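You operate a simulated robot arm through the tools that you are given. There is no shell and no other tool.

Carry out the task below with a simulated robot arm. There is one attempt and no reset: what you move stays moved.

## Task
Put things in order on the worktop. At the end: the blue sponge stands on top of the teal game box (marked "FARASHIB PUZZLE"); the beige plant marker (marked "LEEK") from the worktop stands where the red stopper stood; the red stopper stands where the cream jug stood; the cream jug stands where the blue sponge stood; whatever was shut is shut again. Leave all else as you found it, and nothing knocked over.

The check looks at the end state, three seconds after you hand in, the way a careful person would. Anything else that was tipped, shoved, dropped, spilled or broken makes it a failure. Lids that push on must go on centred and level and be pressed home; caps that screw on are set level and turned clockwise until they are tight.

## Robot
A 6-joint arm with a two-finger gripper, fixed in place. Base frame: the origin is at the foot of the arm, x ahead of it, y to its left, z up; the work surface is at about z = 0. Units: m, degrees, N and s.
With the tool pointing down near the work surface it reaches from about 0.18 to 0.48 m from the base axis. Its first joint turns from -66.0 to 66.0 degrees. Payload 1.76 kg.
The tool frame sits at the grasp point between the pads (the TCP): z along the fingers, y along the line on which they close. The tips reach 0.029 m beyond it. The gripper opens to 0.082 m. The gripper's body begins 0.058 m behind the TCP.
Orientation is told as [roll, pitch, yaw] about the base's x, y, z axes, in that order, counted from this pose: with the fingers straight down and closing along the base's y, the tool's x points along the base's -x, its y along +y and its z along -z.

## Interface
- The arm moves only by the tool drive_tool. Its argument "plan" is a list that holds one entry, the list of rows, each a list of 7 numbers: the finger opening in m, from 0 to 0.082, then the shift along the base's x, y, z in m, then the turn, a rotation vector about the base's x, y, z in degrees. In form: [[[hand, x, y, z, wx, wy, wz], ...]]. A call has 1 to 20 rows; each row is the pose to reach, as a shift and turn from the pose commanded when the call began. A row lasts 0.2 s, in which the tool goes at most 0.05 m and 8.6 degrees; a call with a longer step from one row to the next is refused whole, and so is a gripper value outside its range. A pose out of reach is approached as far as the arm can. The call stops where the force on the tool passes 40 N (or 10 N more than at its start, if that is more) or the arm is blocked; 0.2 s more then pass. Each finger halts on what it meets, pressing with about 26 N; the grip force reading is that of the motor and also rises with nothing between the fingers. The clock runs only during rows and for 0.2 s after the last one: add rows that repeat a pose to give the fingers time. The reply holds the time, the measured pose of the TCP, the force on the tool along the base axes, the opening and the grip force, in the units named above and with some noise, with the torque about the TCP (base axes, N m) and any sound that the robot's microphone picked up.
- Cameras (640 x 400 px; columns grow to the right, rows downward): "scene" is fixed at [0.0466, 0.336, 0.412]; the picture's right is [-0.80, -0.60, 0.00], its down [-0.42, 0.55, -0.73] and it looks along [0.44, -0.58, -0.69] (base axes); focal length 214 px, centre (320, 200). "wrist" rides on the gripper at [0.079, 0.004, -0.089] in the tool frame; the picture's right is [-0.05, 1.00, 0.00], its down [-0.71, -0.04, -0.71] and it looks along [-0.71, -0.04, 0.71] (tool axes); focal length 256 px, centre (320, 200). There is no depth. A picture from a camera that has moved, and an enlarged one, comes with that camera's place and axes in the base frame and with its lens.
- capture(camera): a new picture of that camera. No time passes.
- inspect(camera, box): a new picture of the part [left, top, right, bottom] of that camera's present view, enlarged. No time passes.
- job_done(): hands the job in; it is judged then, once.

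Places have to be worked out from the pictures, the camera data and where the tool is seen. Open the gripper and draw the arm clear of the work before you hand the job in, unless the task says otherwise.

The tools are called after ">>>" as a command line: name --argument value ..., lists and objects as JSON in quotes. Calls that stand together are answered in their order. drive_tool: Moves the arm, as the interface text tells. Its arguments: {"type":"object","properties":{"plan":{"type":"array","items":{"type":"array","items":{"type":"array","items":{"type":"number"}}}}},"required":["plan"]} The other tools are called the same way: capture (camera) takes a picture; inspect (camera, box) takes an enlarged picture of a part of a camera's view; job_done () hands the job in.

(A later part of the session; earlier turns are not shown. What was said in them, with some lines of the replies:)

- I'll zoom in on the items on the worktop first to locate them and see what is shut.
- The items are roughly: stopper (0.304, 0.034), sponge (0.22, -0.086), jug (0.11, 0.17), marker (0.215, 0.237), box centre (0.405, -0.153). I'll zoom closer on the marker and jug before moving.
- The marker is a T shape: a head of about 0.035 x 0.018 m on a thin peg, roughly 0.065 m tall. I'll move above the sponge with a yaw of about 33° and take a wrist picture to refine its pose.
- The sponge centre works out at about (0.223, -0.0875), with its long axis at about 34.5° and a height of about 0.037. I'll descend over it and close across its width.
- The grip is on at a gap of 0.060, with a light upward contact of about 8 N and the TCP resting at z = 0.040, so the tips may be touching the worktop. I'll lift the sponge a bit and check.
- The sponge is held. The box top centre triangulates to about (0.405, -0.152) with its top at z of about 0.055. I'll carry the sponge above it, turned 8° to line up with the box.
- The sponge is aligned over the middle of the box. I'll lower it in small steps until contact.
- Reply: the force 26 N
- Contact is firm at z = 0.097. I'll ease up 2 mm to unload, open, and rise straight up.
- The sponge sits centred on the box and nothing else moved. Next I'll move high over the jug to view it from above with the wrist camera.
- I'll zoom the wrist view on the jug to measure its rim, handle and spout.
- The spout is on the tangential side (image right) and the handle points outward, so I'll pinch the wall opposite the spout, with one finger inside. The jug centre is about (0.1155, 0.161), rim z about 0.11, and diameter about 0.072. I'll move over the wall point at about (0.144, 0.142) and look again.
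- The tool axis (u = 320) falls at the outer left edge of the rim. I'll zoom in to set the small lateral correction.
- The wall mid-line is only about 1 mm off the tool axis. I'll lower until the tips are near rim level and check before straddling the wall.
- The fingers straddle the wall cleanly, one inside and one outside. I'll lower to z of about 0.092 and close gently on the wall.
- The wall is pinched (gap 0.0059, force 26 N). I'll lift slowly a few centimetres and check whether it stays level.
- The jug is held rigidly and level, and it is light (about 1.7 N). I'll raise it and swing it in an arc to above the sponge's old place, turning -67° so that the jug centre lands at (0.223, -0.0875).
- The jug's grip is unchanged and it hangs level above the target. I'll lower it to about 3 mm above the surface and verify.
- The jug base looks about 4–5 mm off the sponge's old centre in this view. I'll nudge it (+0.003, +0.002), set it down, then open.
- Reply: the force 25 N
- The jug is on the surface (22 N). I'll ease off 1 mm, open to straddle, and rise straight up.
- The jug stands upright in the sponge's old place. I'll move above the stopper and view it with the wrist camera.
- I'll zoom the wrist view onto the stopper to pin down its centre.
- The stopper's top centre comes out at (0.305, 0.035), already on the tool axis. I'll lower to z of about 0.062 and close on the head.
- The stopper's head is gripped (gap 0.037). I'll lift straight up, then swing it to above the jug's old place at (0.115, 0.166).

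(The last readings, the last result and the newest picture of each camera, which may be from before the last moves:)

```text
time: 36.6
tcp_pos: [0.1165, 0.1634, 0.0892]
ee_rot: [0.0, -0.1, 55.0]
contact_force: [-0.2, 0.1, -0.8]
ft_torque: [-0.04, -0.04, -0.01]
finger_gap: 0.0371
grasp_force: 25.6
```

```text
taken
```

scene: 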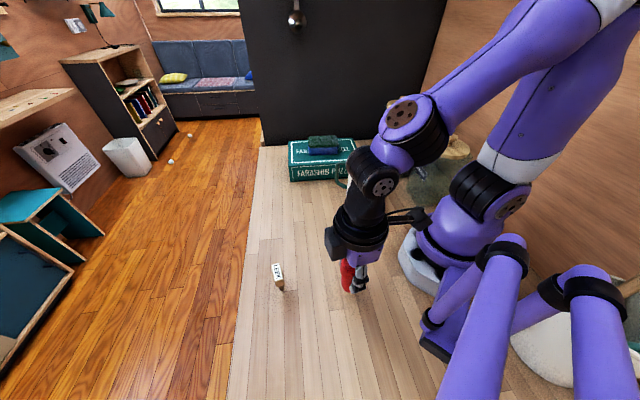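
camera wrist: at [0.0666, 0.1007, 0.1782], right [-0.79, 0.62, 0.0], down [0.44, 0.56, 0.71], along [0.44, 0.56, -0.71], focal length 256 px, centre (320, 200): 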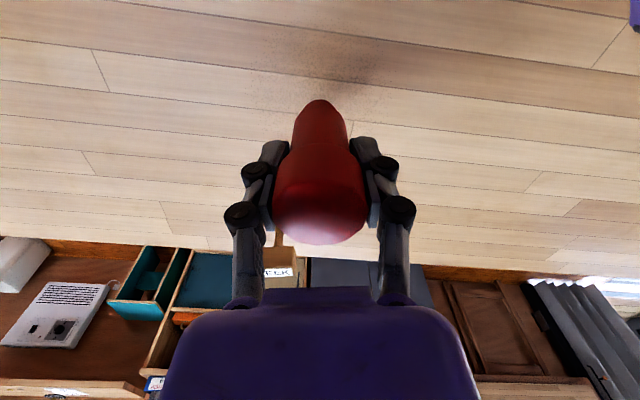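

The stopper hangs upright, 25 mm above the surface. Re-checking the old picture of the jug's base gives a centre of about (0.1135, 0.165), so I'll adjust by 2 mm and lower to touch.

>>> drive_tool --plan '[[[0.02, -0.002, -0.0005, -0.01, 0, 0, 0], [0.02, -0.002, -0.0005, -0.018, 0, 0, 0], [0.02, -0.002, -0.0005, -0.022, 0, 0, 0], [0.02, -0.002, -0.0005, -0.024, 0, 0, 0], [0.02, -0.002, -0.0005, -0.0252, 0, 0, 0], [0.02, -0.002, -0.0005, -0.0252, 0, 0, 0]]]'

>>> inspect --camera "scene" --box '[290, 200, 430, 320]'

>>> capture --camera "wrist"

```text
time: 38.0
tcp_pos: [0.1119, 0.1666, 0.0642]
ee_rot: [0.1, 0.2, 55.1]
contact_force: [-1.4, 0.0, 3.9]
ft_torque: [0.01, 0.1, 0.03]
finger_gap: 0.0369
grasp_force: 26.1
```

```text
3.33 times, centred on (360, 260) of scene
camera zoom: at [0.0466, 0.336, 0.412], right [-0.8, -0.6, 0.0], down [-0.42, 0.55, -0.73], along [0.44, -0.58, -0.69], focal length 715 px, centre (187, 0)
```

zoom: 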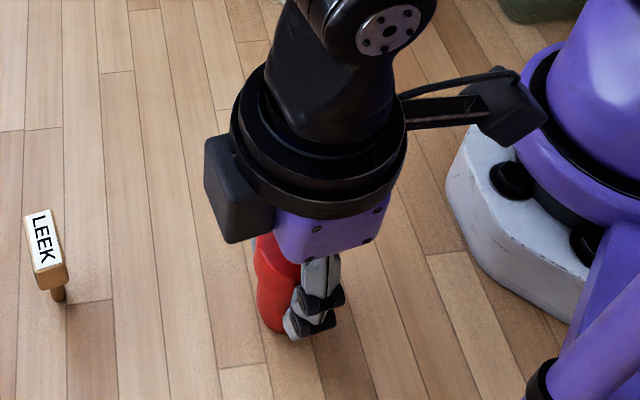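

```text
taken
camera wrist: at [0.0637, 0.1024, 0.1528], right [-0.79, 0.62, 0.0], down [0.44, 0.56, 0.71], along [0.44, 0.56, -0.71], focal length 256 px, centre (320, 200)
```

wrist: 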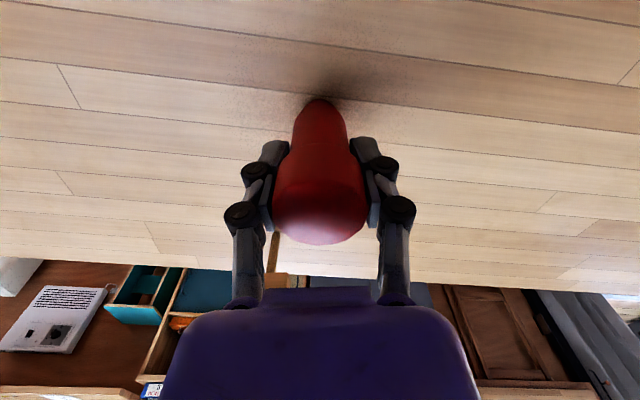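

Light contact of 4 N, with the stopper standing. I'll open and rise straight up.

>>> drive_tool --plan '[[[0.03, 0, 0, 0, 0, 0, 0], [0.04, 0, 0, 0, 0, 0, 0], [0.05, 0, 0, 0, 0, 0, 0], [0.06, 0, 0, 0, 0, 0, 0], [0.06, 0, 0, 0.015, 0, 0, 0], [0.06, 0, 0, 0.045, 0, 0, 0], [0.06, 0, 0, 0.085, 0, 0, 0], [0.06, 0, 0, 0.12, 0, 0, 0], [0.06, 0, 0, 0.14, 0, 0, 0], [0.06, 0, 0, 0.14, 0, 0, 0]]]'

>>> capture --camera "scene"

>>> capture --camera "wrist"

```text
time: 40.2
tcp_pos: [0.1152, 0.1657, 0.2033]
ee_rot: [-0.1, 0.1, 55.1]
contact_force: [0.3, 0.2, -0.5]
ft_torque: [-0.04, -0.03, -0.03]
finger_gap: 0.0597
grasp_force: 0.2
```

```text
taken
```

scene: 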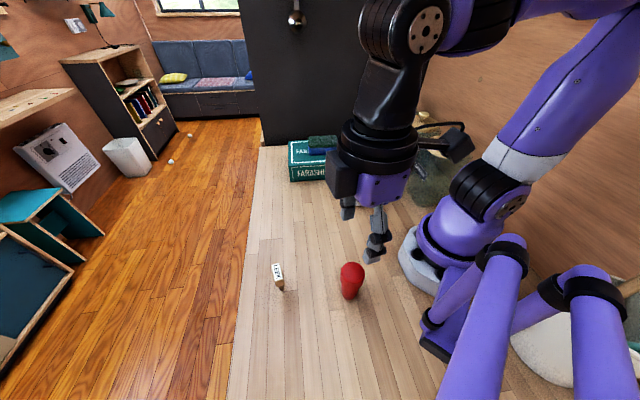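

```text
taken
camera wrist: at [0.0658, 0.103, 0.2921], right [-0.79, 0.62, 0.0], down [0.44, 0.56, 0.71], along [0.44, 0.56, -0.71], focal length 256 px, centre (320, 200)
```

wrist: 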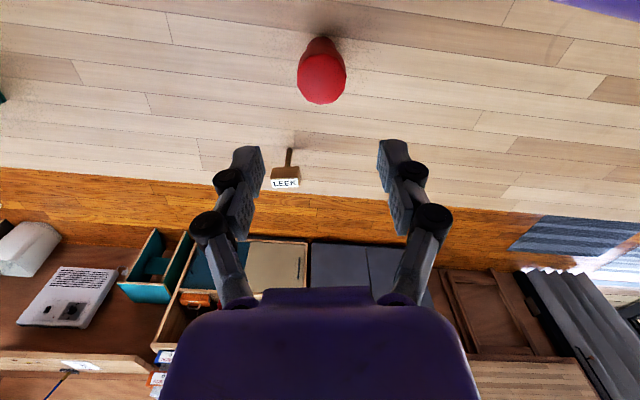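

The stopper stands where the jug was. I'll move above the marker and take a wrist view to refine its pose.

>>> drive_tool --plan '[[[0.06, 0.025, 0.016, 0, 0, 0, 0], [0.06, 0.05, 0.033, 0, 0, 0, 0], [0.06, 0.075, 0.05, -0.005, 0, 0, 0], [0.06, 0.1, 0.066, -0.01, 0, 0, 0], [0.06, 0.103, 0.068, -0.013, 0, 0, 0], [0.06, 0.103, 0.068, -0.013, 0, 0, 0]]]'

>>> capture --camera "wrist"

>>> inspect --camera "wrist" --box '[270, 30, 370, 120]'

>>> inspect --camera "scene" --box '[256, 240, 376, 310]'

```text
time: 41.6
tcp_pos: [0.2167, 0.2321, 0.1901]
ee_rot: [-0.2, 0.0, 55.1]
contact_force: [-0.3, 0.2, -0.7]
ft_torque: [0.03, 0.0, 0.0]
finger_gap: 0.0599
grasp_force: 0.0
```

```text
taken
camera wrist: at [0.1673, 0.1696, 0.2789], right [-0.79, 0.62, 0.0], down [0.44, 0.56, 0.71], along [0.44, 0.56, -0.71], focal length 256 px, centre (320, 200)
```

wrist: 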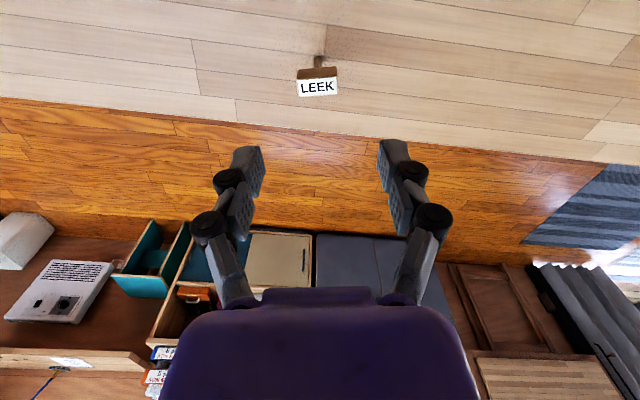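

```text
4.44 times, centred on (320, 75) of wrist
camera zoom: at [0.1673, 0.1696, 0.2789], right [-0.79, 0.62, 0.0], down [0.44, 0.56, 0.71], along [0.44, 0.56, -0.71], focal length 1138 px, centre (320, 756)
```

zoom: 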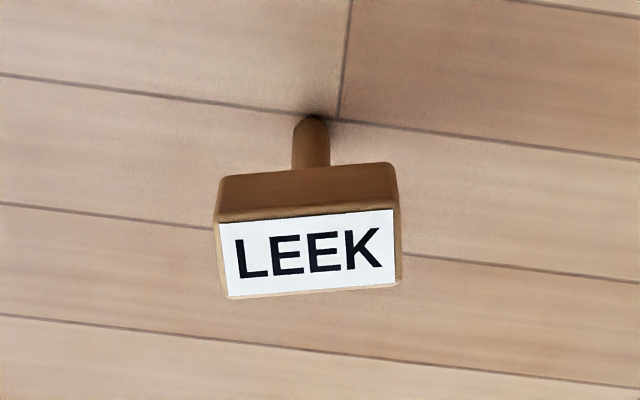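

```text
5.33 times, centred on (316, 275) of scene
camera zoom: at [0.0466, 0.336, 0.412], right [-0.8, -0.6, 0.0], down [-0.42, 0.55, -0.73], along [0.44, -0.58, -0.69], focal length 1144 px, centre (341, -200)
```

zoom: 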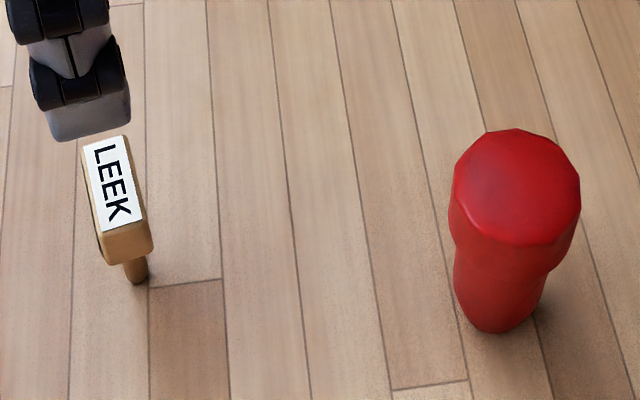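

The marker's head is centred about 3 mm from the tool axis, with its long axis at yaw of about 56.5°. I'll correct for that, lower to z of about 0.058, and close gently on the head's two ends.

>>> drive_tool --plan '[[[0.06, 0.003, 0.0005, -0.03, 0, 0, 1.5], [0.06, 0.003, 0.0005, -0.06, 0, 0, 1.5], [0.06, 0.003, 0.0005, -0.09, 0, 0, 1.5], [0.06, 0.003, 0.0005, -0.1, 0, 0, 1.5], [0.06, 0.003, 0.0005, -0.1, 0, 0, 1.5]]]'

>>> capture --camera "wrist"

>>> inspect --camera "scene" --box '[236, 220, 356, 300]'

```text
time: 42.8
tcp_pos: [0.2197, 0.2334, 0.0886]
ee_rot: [0.0, 0.1, 56.6]
contact_force: [0.2, 0.8, 0.0]
ft_torque: [-0.01, 0.06, 0.0]
finger_gap: 0.0599
grasp_force: 0.1
```

```text
taken
camera wrist: at [0.172, 0.1694, 0.1774], right [-0.8, 0.6, 0.0], down [0.42, 0.57, 0.71], along [0.42, 0.57, -0.71], focal length 256 px, centre (320, 200)
```

wrist: 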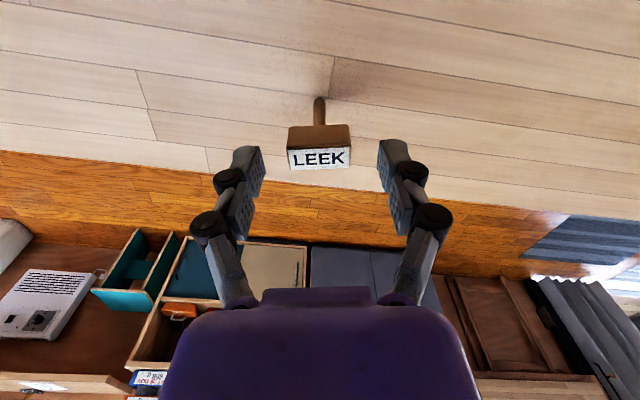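

```text
5.00 times, centred on (296, 260) of scene
camera zoom: at [0.0466, 0.336, 0.412], right [-0.8, -0.6, 0.0], down [-0.42, 0.55, -0.73], along [0.44, -0.58, -0.69], focal length 1072 px, centre (440, -100)
```

zoom: 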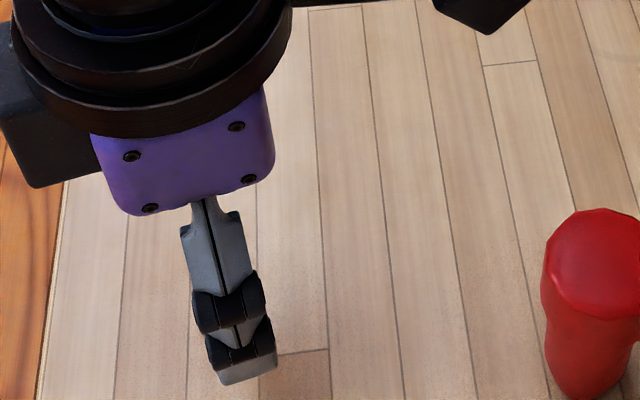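

The head is now centred on the tool axis. I'll lower to z of about 0.059 and close slowly.

>>> drive_tool --plan '[[[0.06, 0, 0, -0.015, 0, 0, 0], [0.06, 0, 0, -0.027, 0, 0, 0], [0.06, 0, 0, -0.031, 0, 0, 0], [0.06, 0, 0, -0.031, 0, 0, 0], [0.052, 0, 0, -0.031, 0, 0, 0], [0.045, 0, 0, -0.031, 0, 0, 0], [0.04, 0, 0, -0.031, 0, 0, 0], [0.036, 0, 0, -0.031, 0, 0, 0], [0.032, 0, 0, -0.031, 0, 0, 0], [0.028, 0, 0, -0.031, 0, 0, 0], [0.024, 0, 0, -0.031, 0, 0, 0], [0.02, 0, 0, -0.031, 0, 0, 0]]]'

>>> capture --camera "wrist"

```text
time: 45.4
tcp_pos: [0.2187, 0.2348, 0.0584]
ee_rot: [0.0, 0.0, 56.5]
contact_force: [0.5, -0.4, 1.8]
ft_torque: [-0.02, -0.04, -0.03]
finger_gap: 0.0316
grasp_force: 25.7
```

```text
taken
camera wrist: at [0.1722, 0.17, 0.1476], right [-0.8, 0.6, 0.0], down [0.42, 0.57, 0.71], along [0.42, 0.57, -0.71], focal length 256 px, centre (320, 200)
```

wrist: 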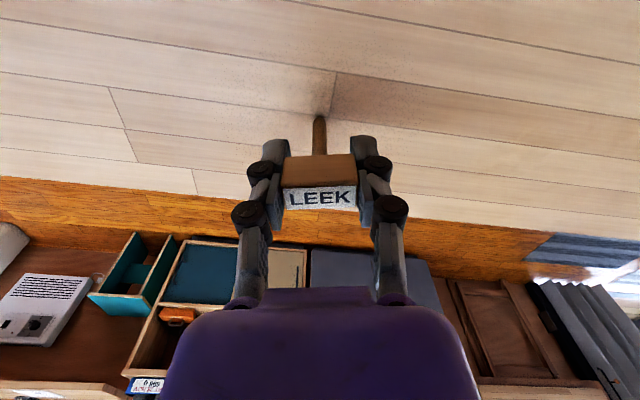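

The marker is gripped (gap 0.032) and still upright. I'll lift it, swing it to the stopper's old place at (0.305, 0.035), and stop about 20 mm above the surface.

>>> drive_tool --plan '[[[0.02, 0, 0, 0.01, 0, 0, 0], [0.02, 0, 0, 0.035, 0, 0, 0], [0.02, 0, 0, 0.065, 0, 0, 0], [0.02, 0, 0, 0.08, 0, 0, 0], [0.02, 0.015, -0.0168, 0.08, 0, 0, -5], [0.02, 0.0286, -0.0347, 0.08, 0, 0, -10], [0.02, 0.0409, -0.0533, 0.08, 0, 0, -15], [0.02, 0.0517, -0.0728, 0.08, 0, 0, -20], [0.02, 0.0612, -0.0928, 0.08, 0, 0, -25], [0.02, 0.0692, -0.1133, 0.08, 0, 0, -30], [0.02, 0.0757, -0.1343, 0.08, 0, 0, -35], [0.02, 0.0807, -0.1556, 0.08, 0, 0, -40], [0.02, 0.0841, -0.1772, 0.08, 0, 0, -45], [0.02, 0.086, -0.1988, 0.08, 0, 0, -50], [0.02, 0.086, -0.1988, 0.06, 0, 0, -50], [0.02, 0.086, -0.1988, 0.035, 0, 0, -50], [0.02, 0.086, -0.1988, 0.02, 0, 0, -50], [0.02, 0.086, -0.1988, 0.02, 0, 0, -50]]]'

>>> capture --camera "wrist"

>>> inspect --camera "scene" --box '[250, 110, 410, 230]'

```text
time: 49.2
tcp_pos: [0.3054, 0.0352, 0.0792]
ee_rot: [0.0, -0.1, 6.5]
contact_force: [-0.5, -0.1, 1.0]
ft_torque: [0.0, -0.02, 0.0]
finger_gap: 0.0318
grasp_force: 25.9
```

```text
taken
camera wrist: at [0.2263, 0.0297, 0.1667], right [-0.06, 1.0, 0.0], down [0.71, 0.04, 0.71], along [0.71, 0.04, -0.71], focal length 256 px, centre (320, 200)
```

wrist: 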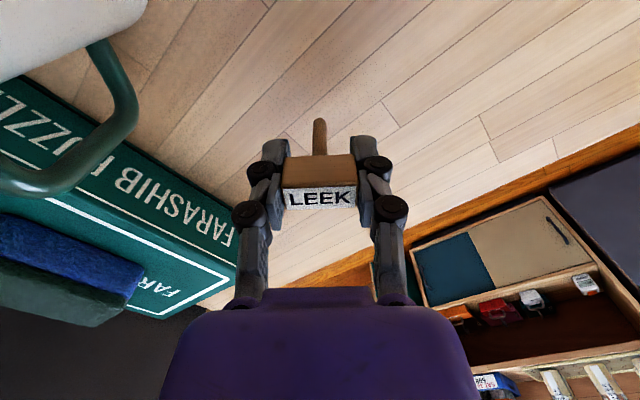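

```text
3.33 times, centred on (330, 170) of scene
camera zoom: at [0.0466, 0.336, 0.412], right [-0.8, -0.6, 0.0], down [-0.42, 0.55, -0.73], along [0.44, -0.58, -0.69], focal length 715 px, centre (287, 300)
```

zoom: 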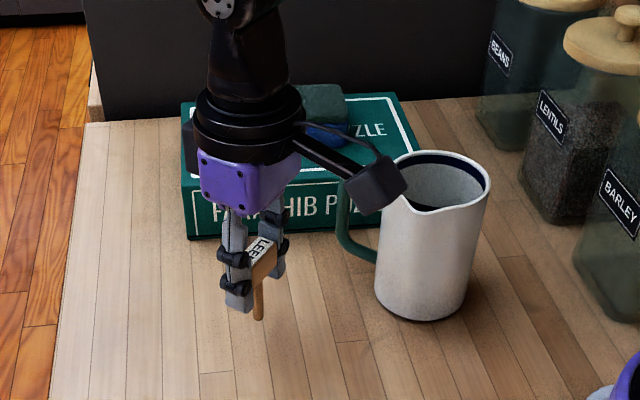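

The marker is upright in the grip. I'll lower it gently to the height at which it originally stood.

>>> drive_tool --plan '[[[0.02, 0, 0, -0.008, 0, 0, 0], [0.02, 0, 0, -0.014, 0, 0, 0], [0.02, 0, 0, -0.017, 0, 0, 0], [0.02, 0, 0, -0.0185, 0, 0, 0], [0.02, 0, 0, -0.0195, 0, 0, 0], [0.02, 0, 0, -0.02, 0, 0, 0], [0.02, 0, 0, -0.02, 0, 0, 0]]]'

>>> capture --camera "wrist"

>>> inspect --camera "scene" --box '[280, 150, 350, 220]'

```text
time: 50.8
tcp_pos: [0.3058, 0.0365, 0.0591]
ee_rot: [0.0, 0.0, 6.5]
contact_force: [0.5, -0.2, -0.4]
ft_torque: [-0.01, 0.0, -0.01]
finger_gap: 0.0317
grasp_force: 26.2
```

```text
taken
camera wrist: at [0.2269, 0.03, 0.1481], right [-0.06, 1.0, 0.0], down [0.71, 0.04, 0.71], along [0.71, 0.04, -0.71], focal length 256 px, centre (320, 200)
```

wrist: 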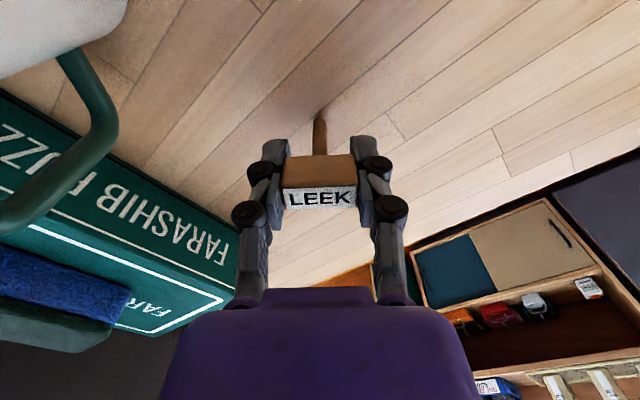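

```text
5.71 times, centred on (315, 185) of scene
camera zoom: at [0.0466, 0.336, 0.412], right [-0.8, -0.6, 0.0], down [-0.42, 0.55, -0.73], along [0.44, -0.58, -0.69], focal length 1226 px, centre (349, 286)
```

zoom: 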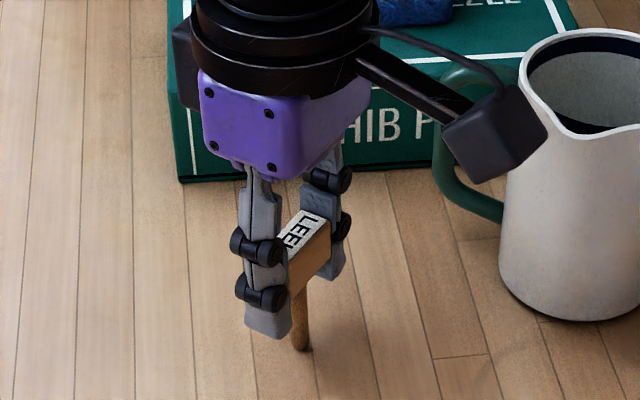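

No contact is felt yet. I'll lower another 1 mm in fine steps and watch the force.

>>> drive_tool --plan '[[[0.02, 0, 0, -0.0005, 0, 0, 0], [0.02, 0, 0, -0.001, 0, 0, 0], [0.02, 0, 0, -0.001, 0, 0, 0]]]'

```text
time: 51.6
tcp_pos: [0.306, 0.0359, 0.0594]
ee_rot: [0.0, -0.1, 6.4]
contact_force: [-0.8, 0.2, 10.0]
ft_torque: [0.03, 0.06, 0.0]
finger_gap: 0.0314
grasp_force: 26.4
```

Contact is 10 N. I'll ease off half a millimetre and open gradually.

>>> drive_tool --plan '[[[0.02, 0, 0, 0.0006, 0, 0, 0], [0.02, 0, 0, 0.0006, 0, 0, 0], [0.033, 0, 0, 0.0006, 0, 0, 0], [0.036, 0, 0, 0.0006, 0, 0, 0], [0.042, 0, 0, 0.0006, 0, 0, 0], [0.05, 0, 0, 0.0006, 0, 0, 0], [0.056, 0, 0, 0.0006, 0, 0, 0], [0.056, 0, 0, 0.0006, 0, 0, 0]]]'

>>> capture --camera "wrist"

>>> inspect --camera "scene" --box '[280, 150, 350, 220]'

```text
time: 53.4
tcp_pos: [0.3055, 0.0347, 0.0603]
ee_rot: [-0.1, 0.0, 6.5]
contact_force: [0.1, 0.5, 0.0]
ft_torque: [-0.02, 0.02, -0.01]
finger_gap: 0.056
grasp_force: 0.2
```

```text
taken
camera wrist: at [0.2269, 0.0294, 0.1478], right [-0.06, 1.0, 0.0], down [0.71, 0.04, 0.71], along [0.71, 0.04, -0.71], focal length 256 px, centre (320, 200)
```

wrist: 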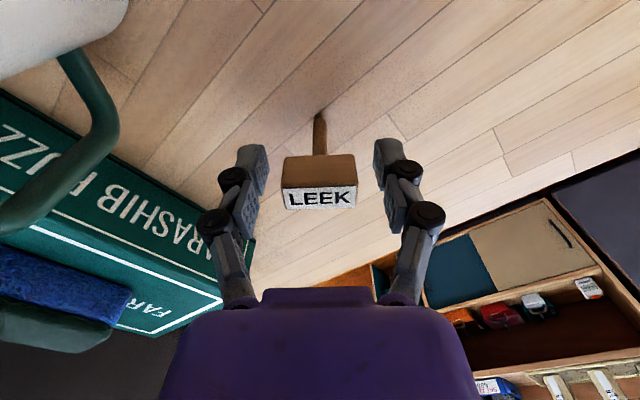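

```text
5.71 times, centred on (315, 185) of scene
camera zoom: at [0.0466, 0.336, 0.412], right [-0.8, -0.6, 0.0], down [-0.42, 0.55, -0.73], along [0.44, -0.58, -0.69], focal length 1226 px, centre (349, 286)
```

zoom: 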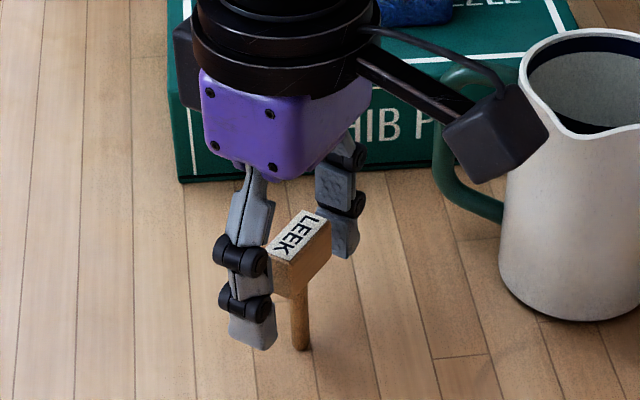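

The marker stands on its own. I'll rise straight up and move the arm to a clear pose.

>>> drive_tool --plan '[[[0.06, 0, 0, 0.005, 0, 0, 0], [0.06, 0, 0, 0.02, 0, 0, 0], [0.06, 0, 0, 0.045, 0, 0, 0], [0.06, 0, 0, 0.08, 0, 0, 0], [0.06, 0, 0, 0.12, 0, 0, 0], [0.07, 0, 0, 0.16, 0, 0, 0], [0.08, 0, 0, 0.2, 0, 0, 0], [0.08, -0.01, 0, 0.21, 0, 0, 0], [0.08, -0.01, 0, 0.21, 0, 0, 0], [0.08, -0.01, 0, 0.21, 0, 0, 0]]]'

>>> capture --camera "scene"

>>> capture --camera "wrist"

>>> inspect --camera "scene" --box '[250, 110, 410, 230]'

>>> inspect --camera "scene" --box '[280, 150, 350, 220]'

```text
time: 55.6
tcp_pos: [0.296, 0.0353, 0.2681]
ee_rot: [0.0, 0.0, 6.5]
contact_force: [0.1, -0.3, 0.1]
ft_torque: [0.0, -0.01, 0.03]
finger_gap: 0.0803
grasp_force: 0.1
```

```text
taken
```

scene: 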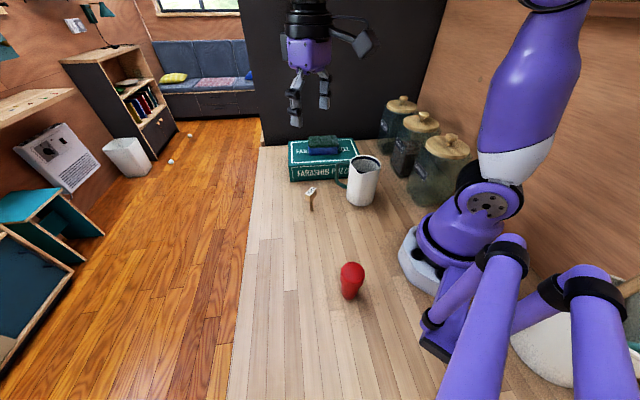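

```text
taken
camera wrist: at [0.2163, 0.03, 0.3572], right [-0.06, 1.0, 0.0], down [0.71, 0.04, 0.71], along [0.71, 0.04, -0.71], focal length 256 px, centre (320, 200)
```

wrist: 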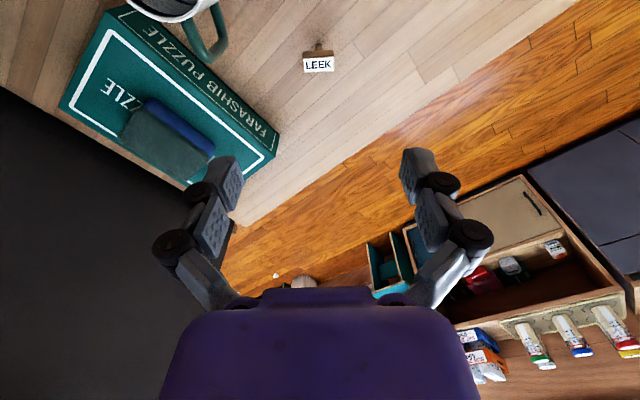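

```text
3.33 times, centred on (330, 170) of scene
camera zoom: at [0.0466, 0.336, 0.412], right [-0.8, -0.6, 0.0], down [-0.42, 0.55, -0.73], along [0.44, -0.58, -0.69], focal length 715 px, centre (287, 300)
```

zoom: 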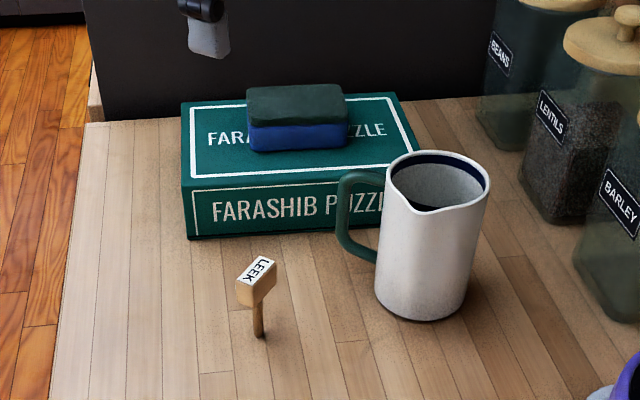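

```text
5.71 times, centred on (315, 185) of scene
camera zoom: at [0.0466, 0.336, 0.412], right [-0.8, -0.6, 0.0], down [-0.42, 0.55, -0.73], along [0.44, -0.58, -0.69], focal length 1226 px, centre (349, 286)
```

zoom: 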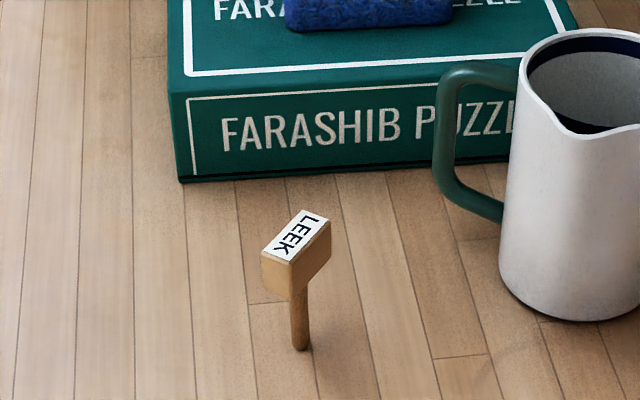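

Everything stands: sponge on the box, jug, stopper and marker in their new places, jars untouched and box unmoved. I'll take one last close look at the stopper before handing in.

>>> inspect --camera "scene" --box '[300, 240, 400, 320]'

```text
5.00 times, centred on (350, 280) of scene
camera zoom: at [0.0466, 0.336, 0.412], right [-0.8, -0.6, 0.0], down [-0.42, 0.55, -0.73], along [0.44, -0.58, -0.69], focal length 1072 px, centre (170, -200)
```

zoom: 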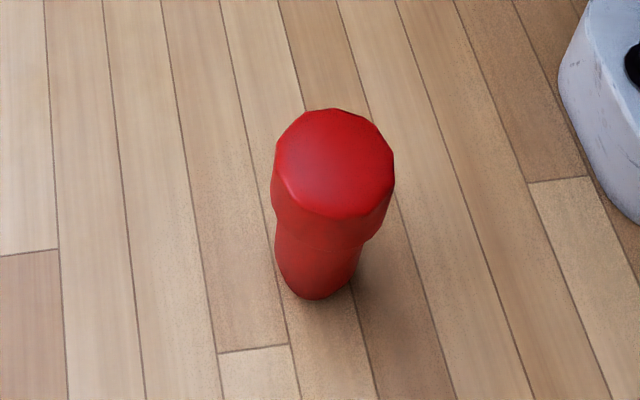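

The stopper is upright in the jug's old place, and the gripper is open and clear of the work. I'm handing in the job.

>>> job_done

```text
The job is handed in.
```

I made all four moves and handed the job in; I don't have the check's verdict yet. The last pictures showed all four items upright.

| Item | Where it is now |
|---|---|
| Blue sponge | On top of the teal game box, centred and lined up with it |
| Cream jug | Where the sponge stood, within a few millimetres |
| Red stopper | Where the jug stood, within about 5 mm |
| Beige "LEEK" marker | Where the stopper stood, within about 4 mm |

- **Turned items:** The jug now faces about 67° clockwise from how it was, and the marker about 50° clockwise. The task didn't fix which way they should face.
- **Nothing to shut:** I didn't open anything. The storage jars' lids stayed on, and the game box did not move.
- **Arm:** The gripper is open and raised well clear of the worktop.
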